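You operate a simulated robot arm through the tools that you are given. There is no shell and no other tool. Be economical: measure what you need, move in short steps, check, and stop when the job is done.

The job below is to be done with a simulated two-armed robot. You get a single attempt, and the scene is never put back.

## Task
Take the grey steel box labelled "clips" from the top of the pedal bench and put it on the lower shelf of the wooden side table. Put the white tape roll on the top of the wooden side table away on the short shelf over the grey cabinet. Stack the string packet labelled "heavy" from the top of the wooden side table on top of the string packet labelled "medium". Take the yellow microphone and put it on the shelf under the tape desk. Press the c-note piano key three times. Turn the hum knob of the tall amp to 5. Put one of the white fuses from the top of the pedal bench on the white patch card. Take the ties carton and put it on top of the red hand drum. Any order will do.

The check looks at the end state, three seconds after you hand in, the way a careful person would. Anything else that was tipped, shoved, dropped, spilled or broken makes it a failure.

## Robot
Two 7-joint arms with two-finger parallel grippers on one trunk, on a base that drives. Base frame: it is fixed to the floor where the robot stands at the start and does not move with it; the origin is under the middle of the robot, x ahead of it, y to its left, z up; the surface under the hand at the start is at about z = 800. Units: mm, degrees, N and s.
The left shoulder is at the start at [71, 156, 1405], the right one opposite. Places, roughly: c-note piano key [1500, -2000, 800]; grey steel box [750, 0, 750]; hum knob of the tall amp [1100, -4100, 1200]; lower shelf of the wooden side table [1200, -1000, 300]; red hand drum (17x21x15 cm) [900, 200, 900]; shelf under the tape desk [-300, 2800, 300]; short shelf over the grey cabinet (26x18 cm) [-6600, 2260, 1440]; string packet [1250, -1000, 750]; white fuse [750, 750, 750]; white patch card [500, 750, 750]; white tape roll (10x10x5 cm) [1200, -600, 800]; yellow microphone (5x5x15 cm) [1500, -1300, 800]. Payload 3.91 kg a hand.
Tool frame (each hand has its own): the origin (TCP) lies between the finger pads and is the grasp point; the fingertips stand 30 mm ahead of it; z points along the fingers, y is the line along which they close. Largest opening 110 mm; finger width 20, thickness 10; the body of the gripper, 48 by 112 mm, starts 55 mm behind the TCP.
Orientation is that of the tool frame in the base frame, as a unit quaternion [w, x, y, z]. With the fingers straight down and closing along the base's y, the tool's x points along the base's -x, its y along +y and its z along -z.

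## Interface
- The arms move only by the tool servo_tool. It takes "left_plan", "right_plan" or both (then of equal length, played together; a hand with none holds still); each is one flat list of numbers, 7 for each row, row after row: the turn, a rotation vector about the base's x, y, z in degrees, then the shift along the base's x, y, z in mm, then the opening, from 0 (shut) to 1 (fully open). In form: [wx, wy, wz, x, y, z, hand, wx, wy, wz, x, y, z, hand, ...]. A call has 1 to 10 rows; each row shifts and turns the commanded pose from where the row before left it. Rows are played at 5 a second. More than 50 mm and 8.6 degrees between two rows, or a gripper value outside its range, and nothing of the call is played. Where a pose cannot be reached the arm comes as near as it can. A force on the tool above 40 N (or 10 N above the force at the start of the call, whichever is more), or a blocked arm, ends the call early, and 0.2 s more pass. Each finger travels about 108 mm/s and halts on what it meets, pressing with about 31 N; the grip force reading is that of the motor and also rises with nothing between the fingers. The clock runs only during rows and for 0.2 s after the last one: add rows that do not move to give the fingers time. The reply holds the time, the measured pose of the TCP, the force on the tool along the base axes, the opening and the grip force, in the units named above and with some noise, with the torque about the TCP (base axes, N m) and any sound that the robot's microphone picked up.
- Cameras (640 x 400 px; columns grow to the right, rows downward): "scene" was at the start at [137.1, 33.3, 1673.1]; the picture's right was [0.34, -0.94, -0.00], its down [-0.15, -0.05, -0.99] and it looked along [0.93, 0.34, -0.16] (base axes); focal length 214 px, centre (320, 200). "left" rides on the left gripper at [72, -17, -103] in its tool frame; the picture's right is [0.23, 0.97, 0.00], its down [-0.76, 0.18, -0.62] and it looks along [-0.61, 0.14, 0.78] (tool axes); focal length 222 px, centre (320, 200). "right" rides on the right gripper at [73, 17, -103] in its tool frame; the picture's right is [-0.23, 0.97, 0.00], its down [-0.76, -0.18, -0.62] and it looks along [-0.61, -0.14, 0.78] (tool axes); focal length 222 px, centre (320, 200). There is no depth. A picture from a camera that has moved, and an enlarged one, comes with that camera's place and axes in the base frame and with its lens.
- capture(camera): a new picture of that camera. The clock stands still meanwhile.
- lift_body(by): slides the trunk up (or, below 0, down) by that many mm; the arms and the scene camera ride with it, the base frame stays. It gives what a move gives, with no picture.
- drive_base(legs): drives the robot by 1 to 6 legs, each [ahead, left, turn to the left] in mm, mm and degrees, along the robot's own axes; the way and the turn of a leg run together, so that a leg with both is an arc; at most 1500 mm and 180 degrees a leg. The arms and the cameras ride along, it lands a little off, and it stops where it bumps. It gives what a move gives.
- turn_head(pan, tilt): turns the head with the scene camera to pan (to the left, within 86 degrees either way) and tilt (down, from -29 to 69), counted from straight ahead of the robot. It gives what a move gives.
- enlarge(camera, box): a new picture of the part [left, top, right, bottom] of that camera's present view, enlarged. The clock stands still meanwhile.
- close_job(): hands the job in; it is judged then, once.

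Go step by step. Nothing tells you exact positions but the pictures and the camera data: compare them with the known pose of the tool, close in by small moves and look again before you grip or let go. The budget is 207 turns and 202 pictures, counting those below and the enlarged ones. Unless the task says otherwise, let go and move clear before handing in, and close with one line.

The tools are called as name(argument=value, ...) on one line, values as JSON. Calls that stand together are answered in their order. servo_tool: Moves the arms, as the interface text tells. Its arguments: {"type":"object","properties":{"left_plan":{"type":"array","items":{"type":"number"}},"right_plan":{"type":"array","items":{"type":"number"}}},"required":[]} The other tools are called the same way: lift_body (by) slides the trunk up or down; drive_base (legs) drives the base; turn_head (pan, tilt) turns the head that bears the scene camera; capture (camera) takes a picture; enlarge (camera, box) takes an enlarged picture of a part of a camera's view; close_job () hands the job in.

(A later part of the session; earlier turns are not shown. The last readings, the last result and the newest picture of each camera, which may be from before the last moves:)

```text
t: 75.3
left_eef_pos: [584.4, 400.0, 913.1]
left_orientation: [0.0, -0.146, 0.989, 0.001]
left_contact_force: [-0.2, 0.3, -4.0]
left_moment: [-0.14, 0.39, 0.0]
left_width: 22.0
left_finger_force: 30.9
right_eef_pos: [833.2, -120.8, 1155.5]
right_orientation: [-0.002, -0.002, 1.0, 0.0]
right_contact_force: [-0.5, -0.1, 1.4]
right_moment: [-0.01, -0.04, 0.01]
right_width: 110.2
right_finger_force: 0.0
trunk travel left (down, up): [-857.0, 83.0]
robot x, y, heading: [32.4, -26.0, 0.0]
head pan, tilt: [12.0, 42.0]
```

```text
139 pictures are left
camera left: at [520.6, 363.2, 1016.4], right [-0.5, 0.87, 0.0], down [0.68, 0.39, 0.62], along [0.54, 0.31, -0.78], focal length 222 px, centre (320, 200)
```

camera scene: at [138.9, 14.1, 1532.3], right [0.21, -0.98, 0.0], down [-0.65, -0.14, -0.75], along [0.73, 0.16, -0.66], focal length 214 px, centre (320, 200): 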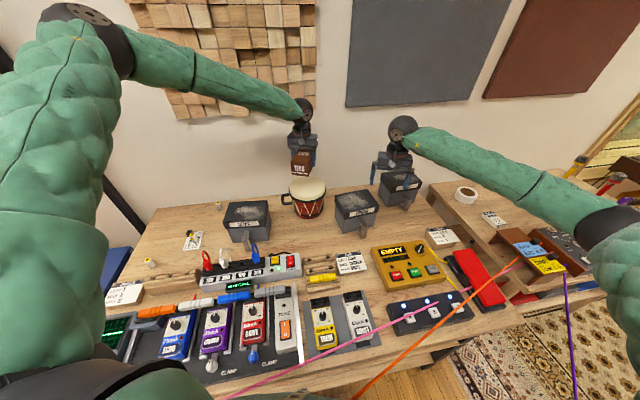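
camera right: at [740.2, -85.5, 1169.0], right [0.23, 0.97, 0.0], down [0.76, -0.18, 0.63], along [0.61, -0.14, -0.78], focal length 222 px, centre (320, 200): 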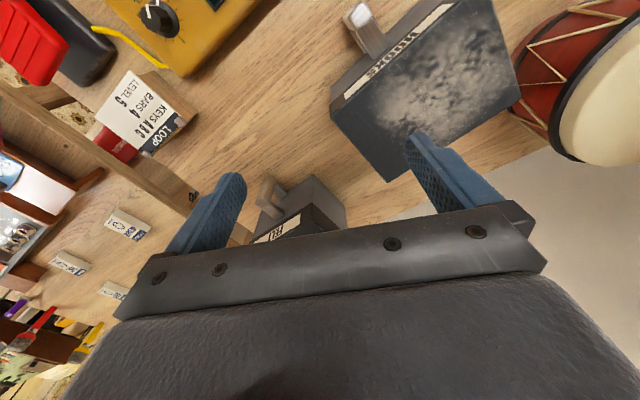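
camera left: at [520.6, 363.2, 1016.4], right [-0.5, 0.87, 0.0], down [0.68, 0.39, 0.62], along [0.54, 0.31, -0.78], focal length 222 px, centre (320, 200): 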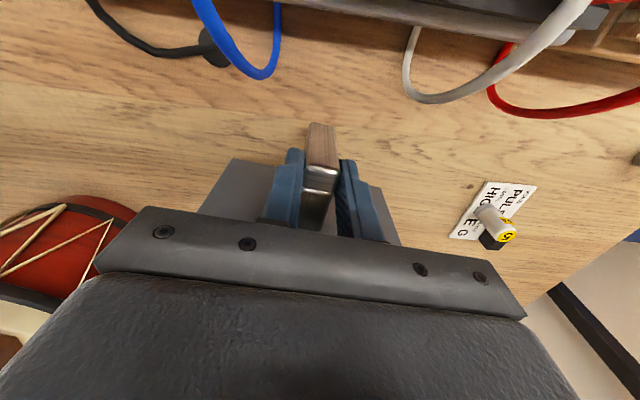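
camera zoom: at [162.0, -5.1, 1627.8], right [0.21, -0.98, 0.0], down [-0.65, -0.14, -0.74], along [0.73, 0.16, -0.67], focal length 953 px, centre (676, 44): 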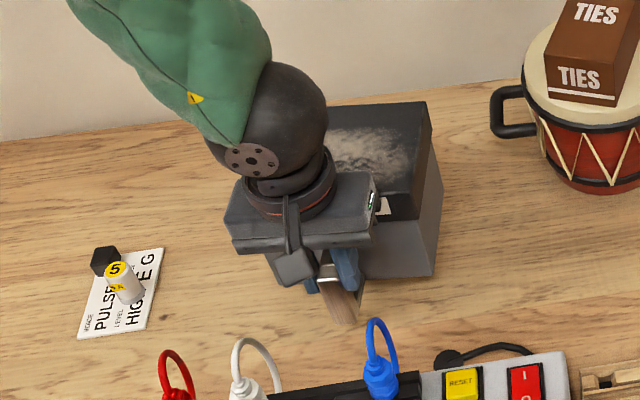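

The box lifts cleanly and is light (~0.4 kg). I raise it and look toward the side table.

servo_tool(left_plan=[0, 0, 0, 0, 0, 40, 0, 0, 0, 0, 0, 0, 40, 0, 0, 0, 0, 0, 0, 40, 0, 0, 0, 0, 0, 0, 40, 0, 0, 0, 0, 0, 0, 40, 0])

capture(camera="scene")

turn_head(pan=-50, tilt=50)

capture(camera="scene")

```text
t: 76.5
left_eef_pos: [584.4, 399.2, 1113.1]
left_orientation: [0.0, -0.145, 0.989, 0.0]
left_contact_force: [-0.1, 0.2, -4.2]
left_moment: [-0.12, 0.39, -0.02]
left_width: 22.0
left_finger_force: 30.8
right_eef_pos: [831.3, -121.5, 1156.8]
right_orientation: [0.001, -0.001, 1.0, -0.001]
right_contact_force: [0.0, -0.8, 0.7]
right_moment: [-0.04, -0.02, 0.01]
right_width: 109.8
right_finger_force: 0.0
trunk travel left (down, up): [-857.0, 83.0]
robot x, y, heading: [29.7, -26.4, 0.2]
head pan, tilt: [12.0, 42.0]
```

```text
138 pictures are left
camera scene: at [159.8, -4.7, 1628.0], right [0.21, -0.98, 0.0], down [-0.65, -0.14, -0.74], along [0.73, 0.16, -0.67], focal length 214 px, centre (320, 200)
```

scene: 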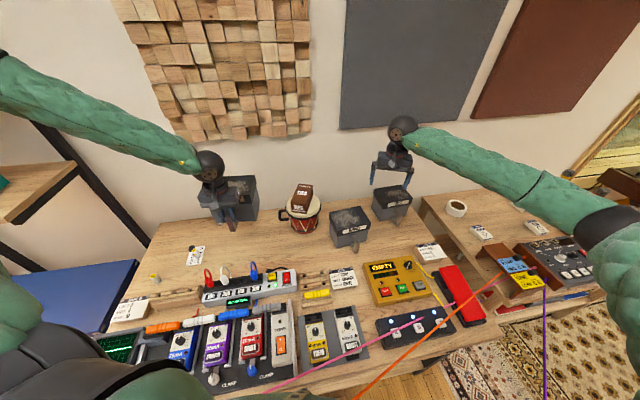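

```text
t: 77.8
left_eef_pos: [586.0, 400.5, 1112.2]
left_orientation: [0.0, -0.146, 0.989, 0.0]
left_contact_force: [-0.3, 0.5, -5.6]
left_moment: [-0.11, 0.42, 0.0]
left_width: 21.8
left_finger_force: 30.7
right_eef_pos: [832.9, -121.4, 1156.1]
right_orientation: [-0.001, -0.002, 1.0, 0.0]
right_contact_force: [0.9, -0.4, 0.4]
right_moment: [-0.02, 0.01, 0.04]
right_width: 109.9
right_finger_force: 0.1
trunk travel left (down, up): [-857.0, 83.0]
robot x, y, heading: [29.7, -22.2, 0.2]
head pan, tilt: [-50.0, 50.0]
```

```text
137 pictures are left
camera scene: at [130.0, -81.4, 1616.6], right [-0.76, -0.64, 0.0], down [-0.49, 0.59, -0.64], along [0.41, -0.49, -0.77], focal length 214 px, centre (320, 200)
```

scene: 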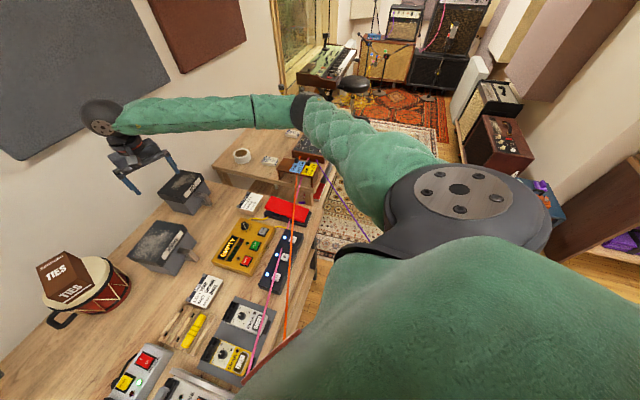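

I back off and drive right to face the wooden side table.

drive_base(legs=[[-250, 0, 0], [0, -950, 0]])

turn_head(pan=0, tilt=35)

capture(camera="scene")

```text
t: 84.3
left_eef_pos: [338.1, -555.5, 1111.6]
left_orientation: [0.0, -0.147, 0.989, 0.001]
left_contact_force: [-0.3, -0.1, -4.6]
left_moment: [-0.14, 0.42, 0.02]
left_width: 21.7
left_finger_force: 31.4
right_eef_pos: [585.4, -1078.4, 1156.5]
right_orientation: [0.0, -0.003, 1.0, 0.0]
right_contact_force: [-0.6, -0.2, 0.0]
right_moment: [-0.01, 0.02, -0.04]
right_width: 110.1
right_finger_force: 0.0
trunk travel left (down, up): [-857.0, 83.0]
robot x, y, heading: [-217.1, -980.5, -0.0]
head pan, tilt: [-50.0, 50.0]
```

```text
t: 85.4
left_eef_pos: [338.5, -555.8, 1111.7]
left_orientation: [0.0, -0.146, 0.989, 0.002]
left_contact_force: [0.1, 0.1, -4.1]
left_moment: [-0.12, 0.43, -0.01]
left_width: 21.4
left_finger_force: 31.0
right_eef_pos: [584.1, -1077.9, 1156.8]
right_orientation: [0.0, -0.003, 1.0, 0.0]
right_contact_force: [-0.5, -0.6, -1.2]
right_moment: [0.03, -0.01, 0.02]
right_width: 110.2
right_finger_force: 0.1
trunk travel left (down, up): [-857.0, 83.0]
robot x, y, heading: [-216.5, -981.4, -0.2]
head pan, tilt: [0.0, 35.0]
```

```text
136 pictures are left
camera scene: at [-79.7, -979.3, 1638.3], right [0.0, -1.0, 0.0], down [-0.57, 0.0, -0.82], along [0.82, 0.0, -0.57], focal length 214 px, centre (320, 200)
```

scene: 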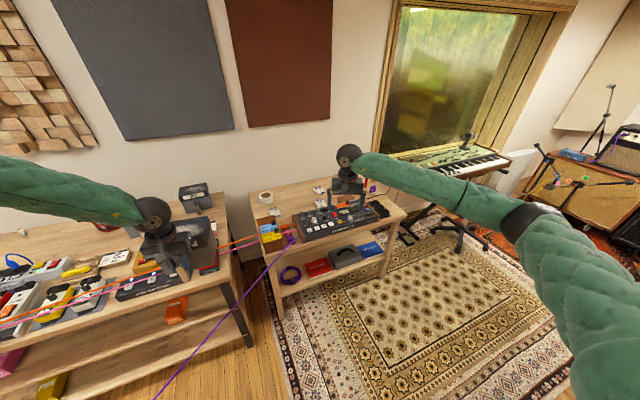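

enlarge(camera="scene", box=[210, 170, 420, 310])

enlarge(camera="right", box=[80, 0, 560, 250])

```text
2.86 times, centred on (315, 240) of scene
camera zoom: at [-79.7, -979.3, 1638.3], right [0.0, -1.0, 0.0], down [-0.57, 0.0, -0.82], along [0.82, 0.0, -0.57], focal length 613 px, centre (334, 86)
```

zoom: 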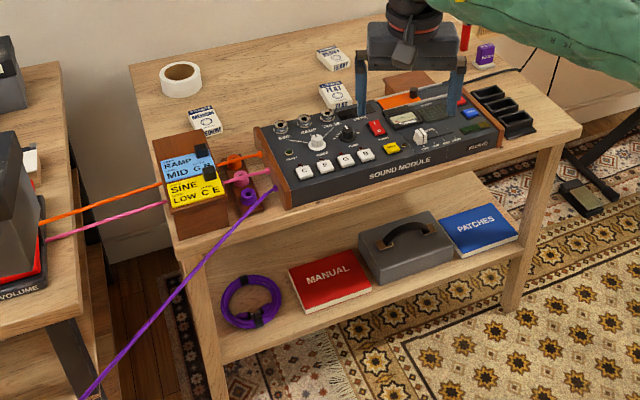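

```text
1.33 times, centred on (320, 125) of right
camera zoom: at [512.6, -1060.1, 1260.7], right [0.22, 0.97, 0.0], down [0.76, -0.17, 0.62], along [0.61, -0.14, -0.78], focal length 296 px, centre (320, 300)
```

zoom: 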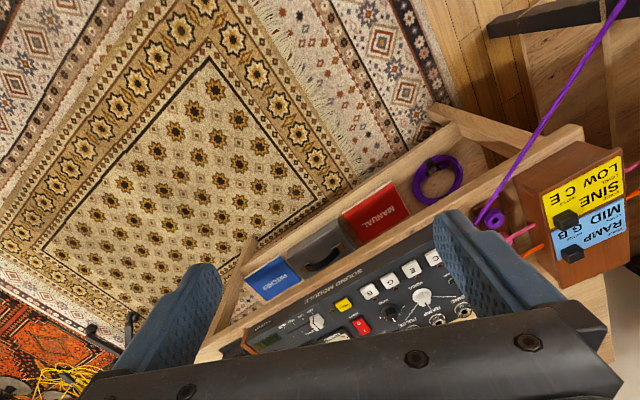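

The lower shelf (z≈300) already holds a coil, books and a case in front. I back off, lower the trunk and look under.

drive_base(legs=[[-300, -150, 0]])

lift_body(by=-700)

turn_head(pan=0, tilt=15)

capture(camera="scene")

enlarge(camera="scene", box=[220, 140, 420, 270])

```text
t: 87.7
left_eef_pos: [38.5, -708.8, 1111.9]
left_orientation: [0.0, -0.145, 0.989, 0.001]
left_contact_force: [0.2, -0.1, -4.6]
left_moment: [-0.12, 0.42, 0.0]
left_width: 21.9
left_finger_force: 31.2
right_eef_pos: [285.3, -1231.8, 1157.9]
right_orientation: [0.0, -0.001, 1.0, 0.0]
right_contact_force: [-0.5, -0.6, 0.7]
right_moment: [-0.04, -0.01, 0.0]
right_width: 110.0
right_finger_force: 0.1
trunk travel left (down, up): [-857.0, 83.0]
robot x, y, heading: [-515.8, -1135.6, 0.0]
head pan, tilt: [0.0, 35.0]
```

```text
refused: -700 is not a number from -400 to 400
```

```text
t: 88.5
left_eef_pos: [38.4, -710.2, 1112.7]
left_orientation: [0.0, -0.145, 0.989, 0.001]
left_contact_force: [0.7, 0.4, -4.3]
left_moment: [-0.1, 0.38, -0.04]
left_width: 21.7
left_finger_force: 31.0
right_eef_pos: [282.3, -1230.9, 1157.3]
right_orientation: [-0.001, -0.002, 1.0, 0.0]
right_contact_force: [-1.9, 0.6, -0.2]
right_moment: [0.0, 0.01, 0.0]
right_width: 109.9
right_finger_force: 0.1
trunk travel left (down, up): [-857.0, 83.0]
robot x, y, heading: [-521.5, -1132.1, -0.1]
head pan, tilt: [0.0, 15.0]
```

```text
133 pictures are left
camera scene: at [-375.1, -1131.6, 1670.3], right [0.0, -1.0, 0.0], down [-0.26, 0.0, -0.97], along [0.97, 0.0, -0.26], focal length 214 px, centre (320, 200)
```

scene: 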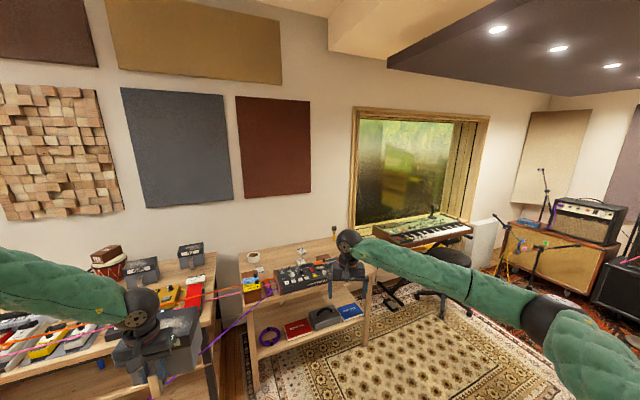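

```text
3.08 times, centred on (320, 205) of scene
camera zoom: at [-375.1, -1131.6, 1670.3], right [0.0, -1.0, 0.0], down [-0.26, 0.0, -0.97], along [0.97, 0.0, -0.26], focal length 660 px, centre (320, 185)
```

zoom: 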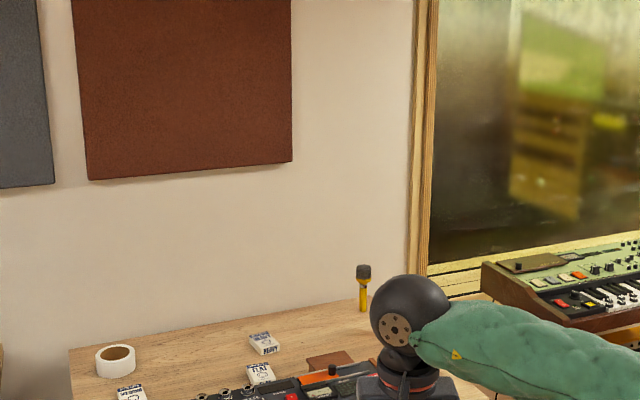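

lift_body(by=-400)

lift_body(by=-300)

capture(camera="scene")

enlarge(camera="scene", box=[220, 120, 420, 260])

```text
t: 92.3
left_eef_pos: [37.1, -708.2, 713.4]
left_orientation: [0.0, -0.145, 0.989, 0.002]
left_contact_force: [0.4, 0.7, -4.2]
left_moment: [-0.15, 0.41, 0.03]
left_width: 21.7
left_finger_force: 31.1
right_eef_pos: [282.3, -1232.3, 756.5]
right_orientation: [0.0, -0.001, 1.0, -0.001]
right_contact_force: [-1.1, -1.2, -0.2]
right_moment: [0.01, -0.01, 0.0]
right_width: 110.0
right_finger_force: 0.0
trunk travel left (down, up): [-457.0, 483.0]
robot x, y, heading: [-520.2, -1133.6, 0.0]
head pan, tilt: [0.0, 15.0]
```

```text
t: 95.3
left_eef_pos: [37.8, -710.9, 412.5]
left_orientation: [0.0, -0.145, 0.989, 0.001]
left_contact_force: [-0.5, 0.3, -3.9]
left_moment: [-0.13, 0.36, 0.03]
left_width: 21.9
left_finger_force: 31.1
right_eef_pos: [283.5, -1232.3, 457.7]
right_orientation: [0.0, -0.001, 1.0, 0.0]
right_contact_force: [0.0, -0.4, -0.4]
right_moment: [0.02, 0.02, -0.04]
right_width: 109.9
right_finger_force: 0.1
trunk travel left (down, up): [-157.0, 783.0]
robot x, y, heading: [-517.4, -1136.9, -0.0]
head pan, tilt: [0.0, 15.0]
```

```text
131 pictures are left
camera scene: at [-375.3, -1131.6, 970.4], right [0.0, -1.0, 0.0], down [-0.26, 0.0, -0.97], along [0.97, 0.0, -0.26], focal length 214 px, centre (320, 200)
```

scene: 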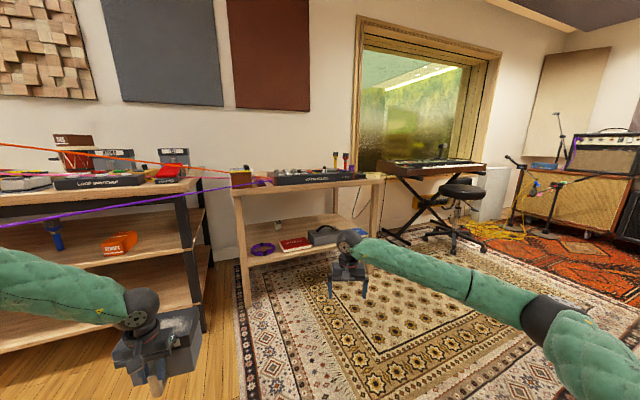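

```text
2.86 times, centred on (320, 190) of scene
camera zoom: at [-375.3, -1131.6, 970.4], right [0.0, -1.0, 0.0], down [-0.26, 0.0, -0.97], along [0.97, 0.0, -0.26], focal length 613 px, centre (320, 229)
```

zoom: 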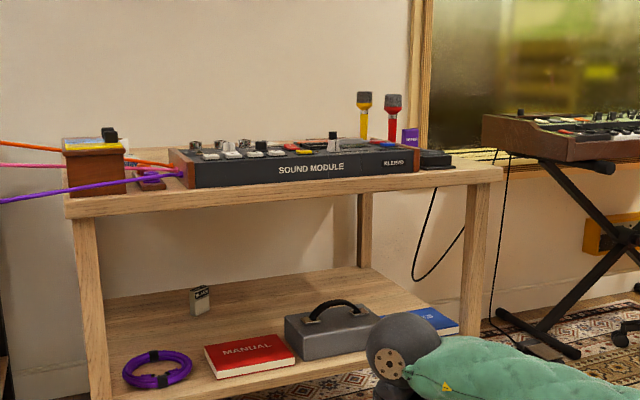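

Free space exists behind the red manual, but a vertical hand won't fit under the top. I set the box on the floor and regrip the handle at a 45° tilt.

lift_body(by=-150)

servo_tool(left_plan=[0, 0, 0, 0, 0, -40, 0, 0, 0, 0, 0, 0, -40, 0, 0, 0, 0, 0, 0, -40, 0, 0, 0, 0, 0, 0, -25, 0, 0, 0, 0, 0, 0, -8, 0, 0, 0, 0, 0, 0, -5, 0, 0, 0, 0, 0, 0, -5, 0, 0, 0, 0, 0, 0, -5, 0, 0, 0, 0, 0, 0, -4, 0])

capture(camera="left")

```text
t: 97.1
left_eef_pos: [38.3, -710.2, 261.7]
left_orientation: [0.0, -0.145, 0.989, 0.001]
left_contact_force: [-0.3, 0.5, -4.1]
left_moment: [-0.13, 0.42, -0.04]
left_width: 21.8
left_finger_force: 30.9
right_eef_pos: [284.0, -1231.4, 308.7]
right_orientation: [0.0, -0.001, 1.0, -0.001]
right_contact_force: [0.2, -0.2, 1.0]
right_moment: [0.0, 0.02, -0.01]
right_width: 110.2
right_finger_force: 0.1
trunk travel left (down, up): [-7.0, 933.0]
robot x, y, heading: [-518.1, -1133.1, -0.4]
head pan, tilt: [0.0, 15.0]
```

```text
t: 99.1
left_eef_pos: [38.7, -710.6, 90.5]
left_orientation: [-0.001, -0.146, 0.989, 0.001]
left_contact_force: [-1.0, -0.9, -5.1]
left_moment: [-0.13, 0.38, 0.01]
left_width: 21.7
left_finger_force: 31.4
right_eef_pos: [283.5, -1231.7, 306.4]
right_orientation: [0.0, 0.0, 1.0, -0.001]
right_contact_force: [-0.9, -0.3, 1.2]
right_moment: [0.01, 0.01, -0.01]
right_width: 110.0
right_finger_force: 0.1
trunk travel left (down, up): [-7.0, 933.0]
robot x, y, heading: [-516.8, -1131.3, -0.2]
head pan, tilt: [0.0, 15.0]
```

```text
129 pictures are left
camera left: at [-26.0, -747.0, 193.0], right [-0.5, 0.87, 0.0], down [0.68, 0.39, 0.62], along [0.54, 0.31, -0.78], focal length 222 px, centre (320, 200)
```

left: 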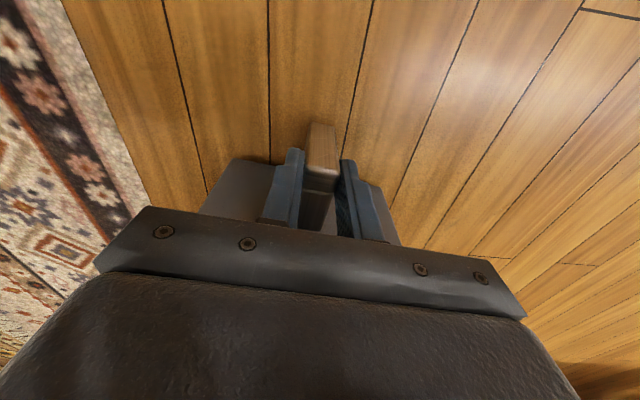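

I set it down, loosen the fingers, and swing the hand to 45° about the handle.

servo_tool(left_plan=[0, 0, 0, 0, 0, -4, 0, 0, 0, 0, 0, 0, -2, 0, 0, 0, 0, 0, 0, 0, 0.25, 0, 0, 0, 0, 0, 0, 0.45, 0, 0, 0, 0, 0, 0, 0.45])

servo_tool(left_plan=[2.18, -7.18, 0, 1.3, 0.4, -5, 0.45, 2.18, -7.18, 0, 1.3, 0.4, -5, 0.45, 2.18, -7.18, 0, 1.3, 0.4, -5, 0.45, 2.18, -7.18, 0, 1.3, 0.4, -5, 0.45, 2.18, -7.18, 0, 1.3, 0.4, -5, 0.45, 2.18, -7.18, 0, 1.3, 0.4, -5, 0.45, 0, 0, 0, 0, 0, 0, 0.45])

capture(camera="left")

turn_head(pan=40, tilt=55)

capture(camera="scene")

```text
t: 100.3
left_eef_pos: [37.1, -710.5, 84.7]
left_orientation: [0.0, -0.145, 0.99, 0.002]
left_contact_force: [-0.7, 0.3, 0.3]
left_moment: [0.04, 0.02, 0.03]
left_width: 49.1
left_finger_force: 0.1
right_eef_pos: [284.5, -1232.0, 307.0]
right_orientation: [0.001, -0.002, 1.0, 0.0]
right_contact_force: [0.2, -0.1, 0.3]
right_moment: [0.01, 0.04, -0.04]
right_width: 110.2
right_finger_force: 0.1
trunk travel left (down, up): [-7.0, 933.0]
robot x, y, heading: [-524.9, -1133.0, -0.2]
head pan, tilt: [0.0, 15.0]
```

```text
t: 101.9
left_eef_pos: [60.9, -699.1, 116.0]
left_orientation: [0.309, -0.139, 0.94, 0.051]
left_contact_force: [-0.7, -0.9, -0.8]
left_moment: [0.04, 0.06, -0.07]
left_width: 49.9
left_finger_force: 0.2
left hand out of reach, approached as far as the arm can: row 4, 5, 6
right_eef_pos: [283.4, -1231.2, 307.3]
right_orientation: [0.0, -0.001, 1.0, 0.0]
right_contact_force: [-0.4, -1.3, 0.1]
right_moment: [0.0, 0.0, 0.0]
right_width: 109.9
right_finger_force: 0.2
trunk travel left (down, up): [-7.0, 933.0]
robot x, y, heading: [-519.1, -1133.4, 0.1]
head pan, tilt: [0.0, 15.0]
```

```text
128 pictures are left
camera left: at [-45.9, -750.1, 155.1], right [-0.46, 0.88, -0.13], down [0.18, 0.23, 0.96], along [0.87, 0.42, -0.27], focal length 222 px, centre (320, 200)
```

left: 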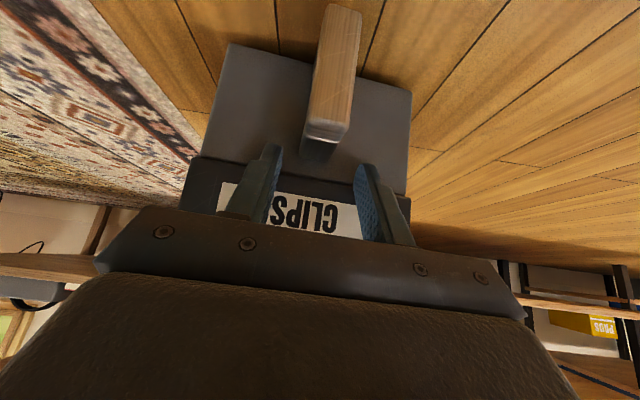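

```text
t: 102.9
left_eef_pos: [61.7, -699.3, 114.3]
left_orientation: [0.308, -0.139, 0.94, 0.051]
left_contact_force: [-2.0, -0.5, -1.1]
left_moment: [0.01, 0.05, -0.06]
left_width: 49.9
left_finger_force: 0.4
right_eef_pos: [282.9, -1231.6, 307.5]
right_orientation: [0.0, 0.0, 1.0, 0.0]
right_contact_force: [0.5, -0.3, -0.3]
right_moment: [-0.01, 0.02, -0.03]
right_width: 109.8
right_finger_force: 0.1
trunk travel left (down, up): [-7.0, 933.0]
robot x, y, heading: [-519.8, -1131.2, 0.2]
head pan, tilt: [40.0, 55.0]
```

```text
127 pictures are left
camera scene: at [-413.6, -1085.3, 760.2], right [0.64, -0.77, 0.0], down [-0.63, -0.53, -0.57], along [0.44, 0.37, -0.82], focal length 214 px, centre (320, 200)
```

scene: 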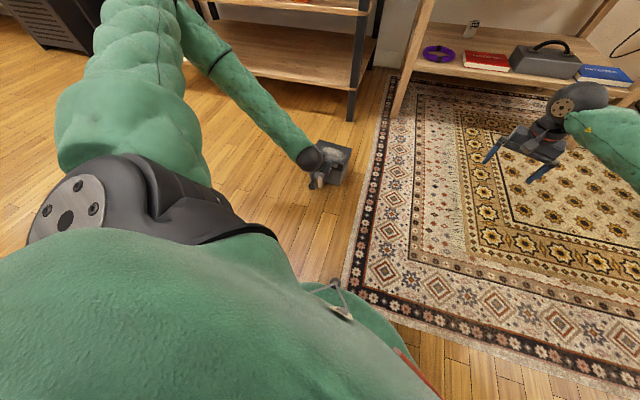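

The arm runs into a joint limit here. I raise the hand, drive back 200 so the arm stretches further, and retry.

servo_tool(left_plan=[0, 0, 0, -10, -3, 40, 0.45, 0, 0, 0, -10, -3, 40, 0.45])

drive_base(legs=[[-200, 0, 0]])

servo_tool(left_plan=[0, 0, 0, 40, 0, 0, 0.45, 0, 0, 0, 40, 0, 0, 0.45, 0, 0, 0, 40, 0, 0, 0.45, 0, 0, 0, 40, 0, 0, 0.45, 1, -4, 0, 20, 0, -5, 0.45, 1.5, -4, 0, 0, 0, -5, 0.45, 0, 0, 0, 0, 0, 0, 0.45])

capture(camera="left")

```text
t: 103.5
left_eef_pos: [41.4, -705.4, 195.9]
left_orientation: [0.308, -0.139, 0.94, 0.05]
left_contact_force: [0.0, 0.3, -0.1]
left_moment: [0.02, 0.0, -0.01]
left_width: 49.7
left_finger_force: 0.0
right_eef_pos: [283.7, -1232.9, 307.4]
right_orientation: [0.0, 0.0, 1.0, 0.0]
right_contact_force: [-0.5, 0.6, -0.8]
right_moment: [-0.01, 0.01, 0.01]
right_width: 110.1
right_finger_force: 0.1
trunk travel left (down, up): [-7.0, 933.0]
robot x, y, heading: [-517.3, -1134.0, -0.4]
head pan, tilt: [40.0, 55.0]
```

```text
t: 105.1
left_eef_pos: [-156.9, -704.4, 195.3]
left_orientation: [0.308, -0.139, 0.94, 0.051]
left_contact_force: [-0.3, -1.0, -0.4]
left_moment: [-0.02, 0.01, -0.05]
left_width: 49.6
left_finger_force: 0.0
right_eef_pos: [84.4, -1231.5, 306.7]
right_orientation: [-0.001, -0.001, 1.0, 0.0]
right_contact_force: [0.1, -0.3, -0.3]
right_moment: [0.0, 0.01, -0.01]
right_width: 109.8
right_finger_force: 0.1
trunk travel left (down, up): [-7.0, 933.0]
robot x, y, heading: [-721.9, -1133.4, 0.0]
head pan, tilt: [40.0, 55.0]
```

```text
t: 106.7
left_eef_pos: [22.2, -705.5, 186.0]
left_orientation: [0.376, -0.135, 0.915, 0.061]
left_contact_force: [0.2, -0.5, 0.6]
left_moment: [0.0, 0.0, -0.01]
left_width: 49.6
left_finger_force: 0.0
right_eef_pos: [83.8, -1232.4, 307.5]
right_orientation: [0.001, -0.001, 1.0, -0.001]
right_contact_force: [0.7, -0.4, -0.5]
right_moment: [0.0, 0.04, -0.01]
right_width: 109.8
right_finger_force: 0.0
trunk travel left (down, up): [-7.0, 933.0]
robot x, y, heading: [-718.5, -1134.4, -0.1]
head pan, tilt: [40.0, 55.0]
```

```text
126 pictures are left
camera left: at [-90.8, -757.8, 206.7], right [-0.44, 0.89, -0.15], down [0.05, 0.19, 0.98], along [0.9, 0.42, -0.13], focal length 222 px, centre (320, 200)
```

left: 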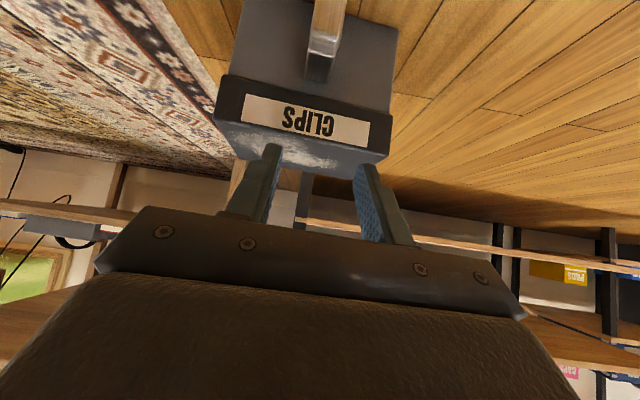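

Now the hand stands at 44° tilt. I approach the handle along the finger axis.

servo_tool(left_plan=[0, 0, 0, -10, -9, -42, 0.45, 0, 0, 0, -9, -8, -42, 0.45, 0, 0, 0, 0, 0, 0, 0.45])

capture(camera="left")

```text
t: 107.5
left_eef_pos: [8.4, -724.7, 122.5]
left_orientation: [0.37, -0.137, 0.917, 0.064]
left_contact_force: [-0.7, -0.5, -0.1]
left_moment: [0.02, 0.03, 0.0]
left_width: 49.6
left_finger_force: 0.0
left hand out of reach, approached as far as the arm can: row 2
right_eef_pos: [83.2, -1232.4, 307.7]
right_orientation: [0.0, -0.001, 1.0, 0.0]
right_contact_force: [-0.1, 0.0, 0.0]
right_moment: [-0.04, 0.0, -0.01]
right_width: 110.0
right_finger_force: 0.1
trunk travel left (down, up): [-7.0, 933.0]
robot x, y, heading: [-716.3, -1136.3, -0.1]
head pan, tilt: [40.0, 55.0]
```

```text
125 pictures are left
camera left: at [-104.1, -777.9, 145.8], right [-0.45, 0.88, -0.14], down [0.06, 0.19, 0.98], along [0.89, 0.43, -0.14], focal length 222 px, centre (320, 200)
```

left: 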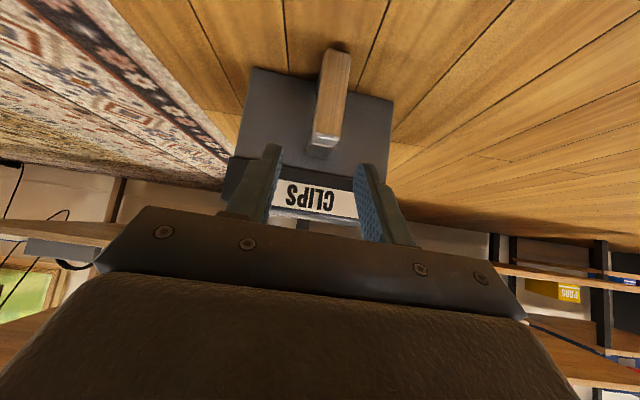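

Lower limit again; a more stretched arm should need less wrist bend. I back off another 130 and reach out.

drive_base(legs=[[-130, 0, 0]])

servo_tool(left_plan=[0, 0, 0, 40, 0, 8, 0.45, 0, 0, 0, 40, 0, 0, 0.45, 0, 0, 0, 40, 0, 0, 0.45, 0, 0, 0, 5, 2, -20, 0.45, 0, 0, 0, 0, 0, -15, 0.45, 0, 0, 0, 0, 0, 0, 0.45])

capture(camera="left")

```text
t: 109.0
left_eef_pos: [-170.4, -681.5, 122.8]
left_orientation: [0.365, -0.195, 0.906, 0.088]
left_contact_force: [0.0, 0.2, -0.2]
left_moment: [0.0, 0.02, -0.03]
left_width: 49.7
left_finger_force: 0.0
right_eef_pos: [-33.6, -1171.7, 308.4]
right_orientation: [0.001, -0.067, 0.998, 0.0]
right_contact_force: [0.0, -0.3, -0.9]
right_moment: [0.01, 0.01, -0.01]
right_width: 110.2
right_finger_force: 0.0
trunk travel left (down, up): [-7.0, 933.0]
robot x, y, heading: [-837.5, -1178.8, 7.3]
head pan, tilt: [40.0, 55.0]
stopped in leg 1: the robot was blocked; the commanded pose is now the measured one
```

```text
t: 110.4
left_eef_pos: [-70.0, -664.1, 143.8]
left_orientation: [0.366, -0.195, 0.905, 0.088]
left_contact_force: [-0.6, -0.3, -0.9]
left_moment: [-0.01, 0.03, 0.0]
left_width: 49.6
left_finger_force: 0.1
left hand out of reach, approached as far as the arm can: row 2, 3, 4, 5
right_eef_pos: [-33.6, -1171.6, 308.6]
right_orientation: [0.001, -0.067, 0.998, 0.001]
right_contact_force: [0.0, 0.2, -0.2]
right_moment: [-0.04, -0.01, 0.02]
right_width: 110.0
right_finger_force: 0.1
trunk travel left (down, up): [-7.0, 933.0]
robot x, y, heading: [-837.6, -1180.6, 7.0]
head pan, tilt: [40.0, 55.0]
```

```text
124 pictures are left
camera left: at [-174.1, -731.5, 166.7], right [-0.56, 0.82, -0.14], down [0.04, 0.2, 0.98], along [0.83, 0.54, -0.14], focal length 222 px, centre (320, 200)
```

left: 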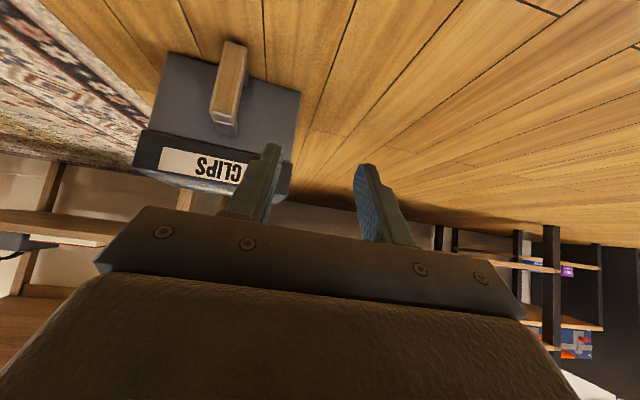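

The base bumped something behind. I check what it was.

drive_base(legs=[[60, 0, 0]])

turn_head(pan=-86, tilt=20)

capture(camera="scene")

turn_head(pan=86, tilt=20)

capture(camera="scene")

```text
t: 111.3
left_eef_pos: [-10.1, -655.2, 143.4]
left_orientation: [0.365, -0.196, 0.906, 0.088]
left_contact_force: [0.5, 0.7, 0.1]
left_moment: [-0.02, -0.02, -0.01]
left_width: 49.6
left_finger_force: 0.0
right_eef_pos: [26.7, -1164.2, 308.0]
right_orientation: [0.0, -0.067, 0.998, 0.001]
right_contact_force: [-0.8, -0.3, -0.1]
right_moment: [-0.01, -0.02, -0.03]
right_width: 109.7
right_finger_force: 0.0
trunk travel left (down, up): [-7.0, 933.0]
robot x, y, heading: [-780.0, -1168.9, 7.5]
head pan, tilt: [40.0, 55.0]
```

```text
t: 113.4
left_eef_pos: [-11.3, -655.8, 143.1]
left_orientation: [0.365, -0.196, 0.906, 0.088]
left_contact_force: [-0.6, 0.0, 0.5]
left_moment: [-0.01, -0.01, 0.0]
left_width: 49.3
left_finger_force: 0.1
right_eef_pos: [26.5, -1163.1, 308.7]
right_orientation: [0.0, -0.067, 0.998, 0.001]
right_contact_force: [0.3, 0.5, -0.3]
right_moment: [0.01, 0.03, -0.06]
right_width: 110.0
right_finger_force: 0.0
trunk travel left (down, up): [-7.0, 933.0]
robot x, y, heading: [-781.1, -1172.1, 7.1]
head pan, tilt: [-85.9, 20.0]
```

```text
123 pictures are left
camera scene: at [-711.7, -1254.9, 812.3], right [-0.98, -0.2, 0.0], down [-0.07, 0.34, -0.94], along [0.18, -0.92, -0.34], focal length 214 px, centre (320, 200)
```

scene: 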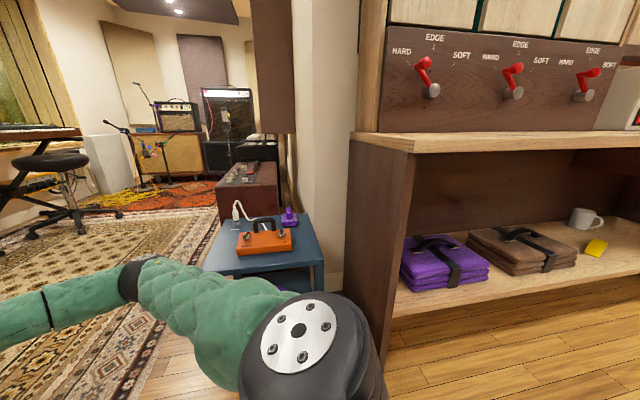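

```text
t: 116.0
left_eef_pos: [-9.6, -655.6, 143.0]
left_orientation: [0.365, -0.196, 0.906, 0.088]
left_contact_force: [0.6, 0.2, 0.5]
left_moment: [0.02, -0.01, 0.01]
left_width: 49.4
left_finger_force: 0.1
right_eef_pos: [26.8, -1163.5, 308.3]
right_orientation: [0.001, -0.067, 0.998, 0.001]
right_contact_force: [-0.3, 0.4, 0.6]
right_moment: [0.03, -0.01, 0.01]
right_width: 109.9
right_finger_force: 0.1
trunk travel left (down, up): [-7.0, 933.0]
robot x, y, heading: [-782.5, -1173.2, 7.2]
head pan, tilt: [85.9, 20.0]
```

```text
122 pictures are left
camera scene: at [-735.1, -1070.7, 812.3], right [1.0, 0.06, 0.0], down [0.02, -0.34, -0.94], along [-0.05, 0.94, -0.34], focal length 214 px, centre (320, 200)
```

scene: 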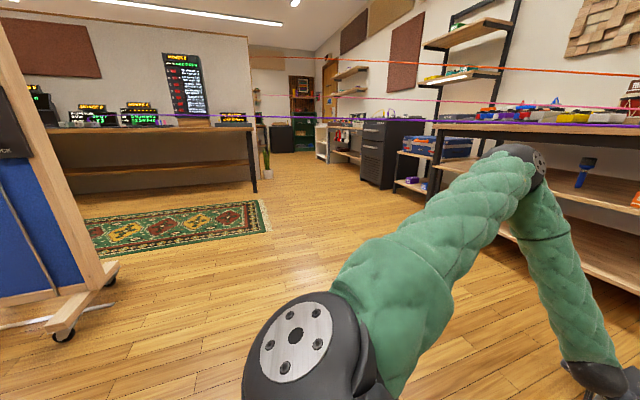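

It's the heavy opposite bench; nothing moved. The floor is too low for a tilted grip, so I'll regrip on the pedal bench instead. First I raise and straighten the hand and return.

servo_tool(left_plan=[0, 0, 0, -15, -5, 45, 0.45, 0, 0, 0, 0, 0, 45, 0.45, 0, 0, 0, 0, 0, 45, 0.45, -2.95, 6.53, 0, 0, 0, 0, 0.45, -2.95, 6.53, 0, 0, 0, 0, 0.45, -2.95, 6.53, 0, 0, 0, 0, 0.45, -2.95, 6.53, 0, 0, 0, 0, 0.45, -2.95, 6.53, 0, 0, 0, 0, 0.45, -2.95, 6.53, 0, 0, 0, 0, 0.45])

drive_base(legs=[[0, 0, -7.2]])

drive_base(legs=[[265, 35, 0]])

capture(camera="left")

```text
t: 118.0
left_eef_pos: [-25.0, -661.1, 278.1]
left_orientation: [0.008, -0.207, 0.978, 0.009]
left_contact_force: [0.4, 0.4, -0.3]
left_moment: [0.01, 0.0, 0.04]
left_width: 49.5
left_finger_force: 0.1
right_eef_pos: [27.8, -1164.4, 307.5]
right_orientation: [0.001, -0.068, 0.998, 0.001]
right_contact_force: [0.8, 0.0, 0.4]
right_moment: [0.01, 0.01, 0.0]
right_width: 110.1
right_finger_force: 0.0
trunk travel left (down, up): [-7.0, 933.0]
robot x, y, heading: [-780.1, -1171.1, 7.0]
head pan, tilt: [85.9, 20.0]
```

```text
t: 119.0
left_eef_pos: [14.4, -719.9, 278.3]
left_orientation: [0.008, -0.171, 0.985, 0.01]
left_contact_force: [0.4, 0.9, 0.3]
left_moment: [0.02, -0.02, 0.0]
left_width: 49.6
left_finger_force: 0.0
right_eef_pos: [26.7, -1211.3, 313.6]
right_orientation: [0.003, -0.038, 0.999, 0.002]
right_contact_force: [0.7, -0.5, -0.7]
right_moment: [0.0, 0.0, 0.03]
right_width: 110.1
right_finger_force: 0.0
trunk travel left (down, up): [-7.0, 933.0]
robot x, y, heading: [-777.2, -1170.8, 3.1]
head pan, tilt: [85.9, 20.0]
stopped in leg 1: the robot was blocked; the commanded pose is now the measured one
```

```text
t: 120.9
left_eef_pos: [280.8, -672.8, 278.0]
left_orientation: [0.009, -0.17, 0.985, 0.009]
left_contact_force: [0.2, -0.6, -0.3]
left_moment: [0.0, -0.01, 0.01]
left_width: 49.5
left_finger_force: 0.0
right_eef_pos: [290.7, -1166.4, 312.8]
right_orientation: [0.004, -0.037, 0.999, 0.002]
right_contact_force: [-0.1, -0.2, -0.4]
right_moment: [-0.03, -0.01, -0.01]
right_width: 110.1
right_finger_force: 0.0
trunk travel left (down, up): [-7.0, 933.0]
robot x, y, heading: [-512.4, -1123.6, 2.4]
head pan, tilt: [85.9, 20.0]
```

```text
121 pictures are left
camera left: at [216.8, -715.4, 380.1], right [-0.54, 0.84, 0.01], down [0.65, 0.41, 0.64], along [0.53, 0.35, -0.77], focal length 222 px, centre (320, 200)
```

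left: 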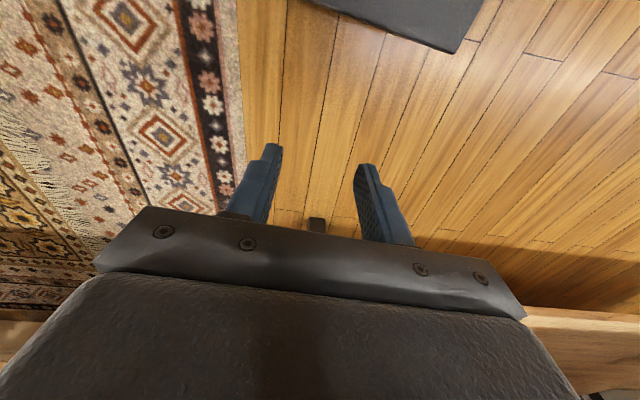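

I bring the hand back over the box's handle.

servo_tool(left_plan=[0, 1, -0.7, -48, -8, 0, 0.45, 0, 0, -0.7, -48, -8, 0, 0.45, 0, 0, -0.7, -48, -8, 0, 0.45, 0, 0, -0.7, -48, -7, -20, 0.45, 0, 0, 0, -48, -7, -30, 0.45, 0, 0, 0, 0, 0, 0, 0.45])

capture(camera="left")

```text
refused: row 4 steps farther than a row can; nothing moved
```

```text
120 pictures are left
camera left: at [216.8, -715.4, 380.1], right [-0.54, 0.84, 0.01], down [0.65, 0.41, 0.64], along [0.53, 0.35, -0.77], focal length 222 px, centre (320, 200)
```

left: 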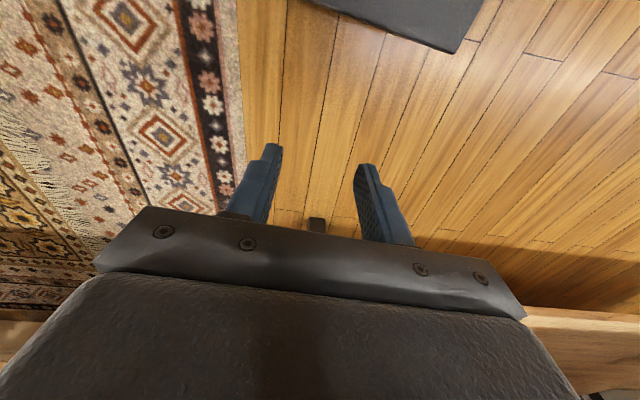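

servo_tool(left_plan=[0, 1, -0.7, -48, -8, 0, 0.45, 0, 0, -0.7, -48, -8, 0, 0.45, 0, 0, -0.7, -48, -8, 0, 0.45, 0, 0, -0.7, -48, -7, 0, 0.45, 0, 0, 0, -48, -7, 0, 0.45, 0, 0, 0, 0, 0, -45, 0.45, 0, 0, 0, 0, 0, 0, 0.45])

capture(camera="left")

```text
t: 122.5
left_eef_pos: [38.3, -709.6, 234.6]
left_orientation: [-0.001, -0.145, 0.989, 0.01]
left_contact_force: [-0.8, 0.2, -0.4]
left_moment: [0.0, 0.0, 0.0]
left_width: 49.4
left_finger_force: 0.2
right_eef_pos: [290.4, -1165.0, 312.5]
right_orientation: [0.002, -0.037, 0.999, 0.002]
right_contact_force: [0.1, -0.8, -0.4]
right_moment: [0.03, 0.02, 0.02]
right_width: 110.0
right_finger_force: 0.1
trunk travel left (down, up): [-7.0, 933.0]
robot x, y, heading: [-511.9, -1123.4, 2.8]
head pan, tilt: [85.9, 20.0]
```

```text
119 pictures are left
camera left: at [-24.2, -749.2, 336.9], right [-0.5, 0.87, 0.02], down [0.68, 0.38, 0.63], along [0.54, 0.33, -0.78], focal length 222 px, centre (320, 200)
```

left: 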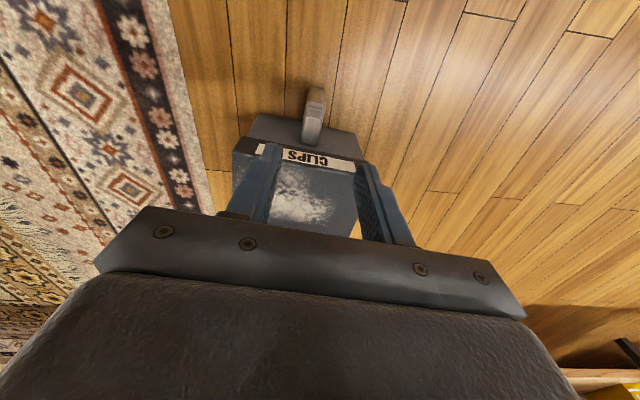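

servo_tool(left_plan=[-1, -0.3, 0, 1, -5, -40, 0.45, 0, 0, 0, 0, 0, -40, 0.45, 0, 0, 0, 0, 0, -40, 0.45, 0, 0, 0, 0, 0, -35, 0.45, 0, 0, 0, 0, 0, 0, 0.45])

capture(camera="left")

```text
t: 123.7
left_eef_pos: [41.0, -717.2, 79.4]
left_orientation: [0.001, -0.145, 0.989, 0.002]
left_contact_force: [0.5, 0.8, -0.6]
left_moment: [0.02, 0.02, 0.0]
left_width: 49.5
left_finger_force: 0.1
right_eef_pos: [291.0, -1165.1, 312.6]
right_orientation: [0.003, -0.037, 0.999, 0.003]
right_contact_force: [0.7, -1.1, -0.7]
right_moment: [0.01, 0.01, -0.01]
right_width: 110.1
right_finger_force: 0.1
trunk travel left (down, up): [-7.0, 933.0]
robot x, y, heading: [-512.5, -1124.2, 2.7]
head pan, tilt: [85.9, 20.0]
```

```text
118 pictures are left
camera left: at [-22.5, -754.8, 181.9], right [-0.5, 0.87, 0.0], down [0.68, 0.39, 0.63], along [0.54, 0.31, -0.78], focal length 222 px, centre (320, 200)
```

left: 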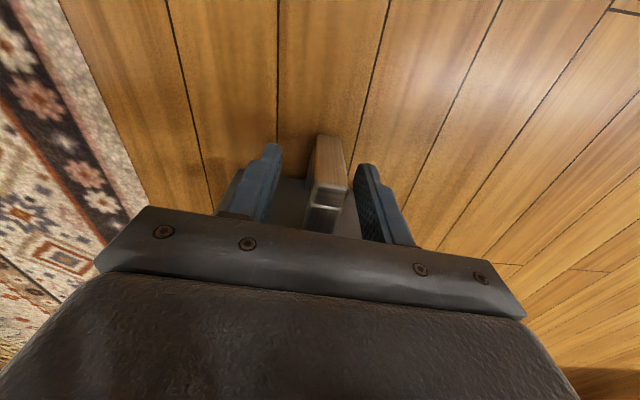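

servo_tool(left_plan=[0, 0, 0, 0, 0, 0, 0.2, 0, 0, 0, 0, 0, 0, 0, 0, 0, 0, 0, 0, 0, 0, 0, 0, 0, 0, 0, 0, 0, 0, 0, 0, 0, 0, 30, 0, 0, 0, 0, 0, 0, 40, 0, 0, 0, 0, 0, 0, 40, 0, 0, 0, 0, 0, 0, 40, 0])

lift_body(by=400)

lift_body(by=400)

turn_head(pan=15, tilt=42)

capture(camera="left")

```text
t: 125.5
left_eef_pos: [40.5, -718.1, 230.0]
left_orientation: [0.001, -0.145, 0.989, 0.002]
left_contact_force: [-0.6, 0.6, -5.7]
left_moment: [-0.09, 0.46, 0.0]
left_width: 21.9
left_finger_force: 31.1
right_eef_pos: [292.5, -1165.8, 312.5]
right_orientation: [0.003, -0.036, 0.999, 0.003]
right_contact_force: [-0.2, 0.0, -0.8]
right_moment: [0.01, 0.0, 0.01]
right_width: 109.6
right_finger_force: 0.0
trunk travel left (down, up): [-7.0, 933.0]
robot x, y, heading: [-513.3, -1124.2, 3.1]
head pan, tilt: [85.9, 20.0]
```

```text
t: 129.3
left_eef_pos: [41.9, -717.9, 628.9]
left_orientation: [0.001, -0.145, 0.989, 0.002]
left_contact_force: [-0.8, -0.5, -4.2]
left_moment: [-0.12, 0.42, -0.03]
left_width: 21.9
left_finger_force: 31.2
right_eef_pos: [291.8, -1165.5, 712.7]
right_orientation: [0.003, -0.037, 0.999, 0.003]
right_contact_force: [0.0, -0.7, 0.2]
right_moment: [-0.02, 0.0, 0.03]
right_width: 110.4
right_finger_force: 0.0
trunk travel left (down, up): [-407.0, 533.0]
robot x, y, heading: [-514.0, -1119.1, 3.1]
head pan, tilt: [85.9, 20.0]
```

```text
t: 133.1
left_eef_pos: [40.7, -715.9, 1029.2]
left_orientation: [0.001, -0.145, 0.989, 0.002]
left_contact_force: [0.6, 0.2, -3.8]
left_moment: [-0.11, 0.45, 0.03]
left_width: 21.9
left_finger_force: 30.6
right_eef_pos: [293.1, -1166.0, 1112.3]
right_orientation: [0.002, -0.036, 0.999, 0.003]
right_contact_force: [0.0, -0.2, 0.3]
right_moment: [0.0, 0.02, 0.01]
right_width: 109.9
right_finger_force: 0.1
trunk travel left (down, up): [-807.0, 133.0]
robot x, y, heading: [-512.0, -1124.2, 2.8]
head pan, tilt: [85.9, 20.0]
```

```text
t: 134.6
left_eef_pos: [41.5, -717.2, 1028.3]
left_orientation: [0.001, -0.146, 0.989, 0.002]
left_contact_force: [-0.4, 0.0, -5.0]
left_moment: [-0.12, 0.41, -0.02]
left_width: 21.5
left_finger_force: 30.7
right_eef_pos: [290.9, -1164.0, 1111.2]
right_orientation: [0.003, -0.037, 0.999, 0.003]
right_contact_force: [0.7, -0.1, -0.7]
right_moment: [-0.04, -0.01, -0.01]
right_width: 109.8
right_finger_force: 0.0
trunk travel left (down, up): [-807.0, 133.0]
robot x, y, heading: [-512.1, -1124.0, 2.9]
head pan, tilt: [15.0, 42.0]
```

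```text
117 pictures are left
camera left: at [-22.0, -754.0, 1131.1], right [-0.5, 0.87, 0.0], down [0.68, 0.39, 0.63], along [0.54, 0.31, -0.78], focal length 222 px, centre (320, 200)
```

left: 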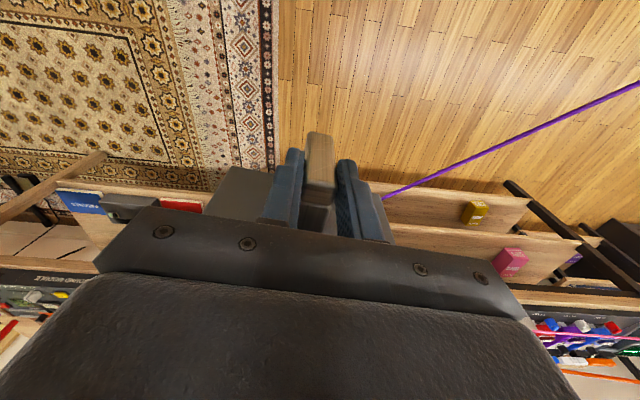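

Box re-held. I drive back to the pedal bench.

drive_base(legs=[[0, 0, -2.9], [0, 1100, 0], [530, 0, 0]])

capture(camera="scene")

capture(camera="left")

```text
t: 143.3
left_eef_pos: [603.4, 351.7, 1028.5]
left_orientation: [0.0, -0.114, 0.993, 0.002]
left_contact_force: [-0.3, -0.2, -4.1]
left_moment: [-0.07, 0.45, 0.02]
left_width: 21.7
left_finger_force: 31.1
right_eef_pos: [825.6, -111.5, 1113.1]
right_orientation: [0.003, -0.005, 1.0, 0.003]
right_contact_force: [0.4, -0.9, -0.7]
right_moment: [0.02, -0.03, -0.01]
right_width: 110.1
right_finger_force: 0.1
trunk travel left (down, up): [-807.0, 133.0]
robot x, y, heading: [26.3, -21.1, -1.0]
head pan, tilt: [15.0, 42.0]
```

```text
116 pictures are left
camera scene: at [157.4, 2.2, 1577.9], right [0.25, -0.97, 0.0], down [-0.65, -0.16, -0.74], along [0.72, 0.18, -0.67], focal length 214 px, centre (320, 200)
```

scene: 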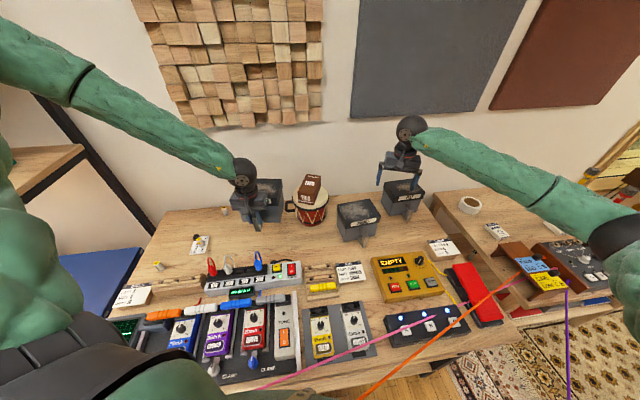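

```text
115 pictures are left
camera left: at [538.1, 318.2, 1131.3], right [-0.44, 0.9, 0.0], down [0.7, 0.34, 0.63], along [0.56, 0.28, -0.78], focal length 222 px, centre (320, 200)
```

left: 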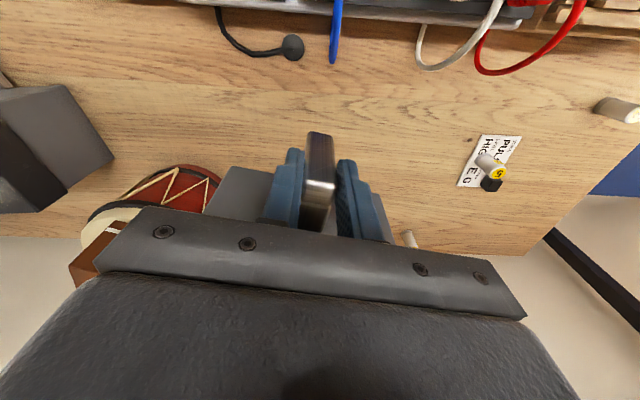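

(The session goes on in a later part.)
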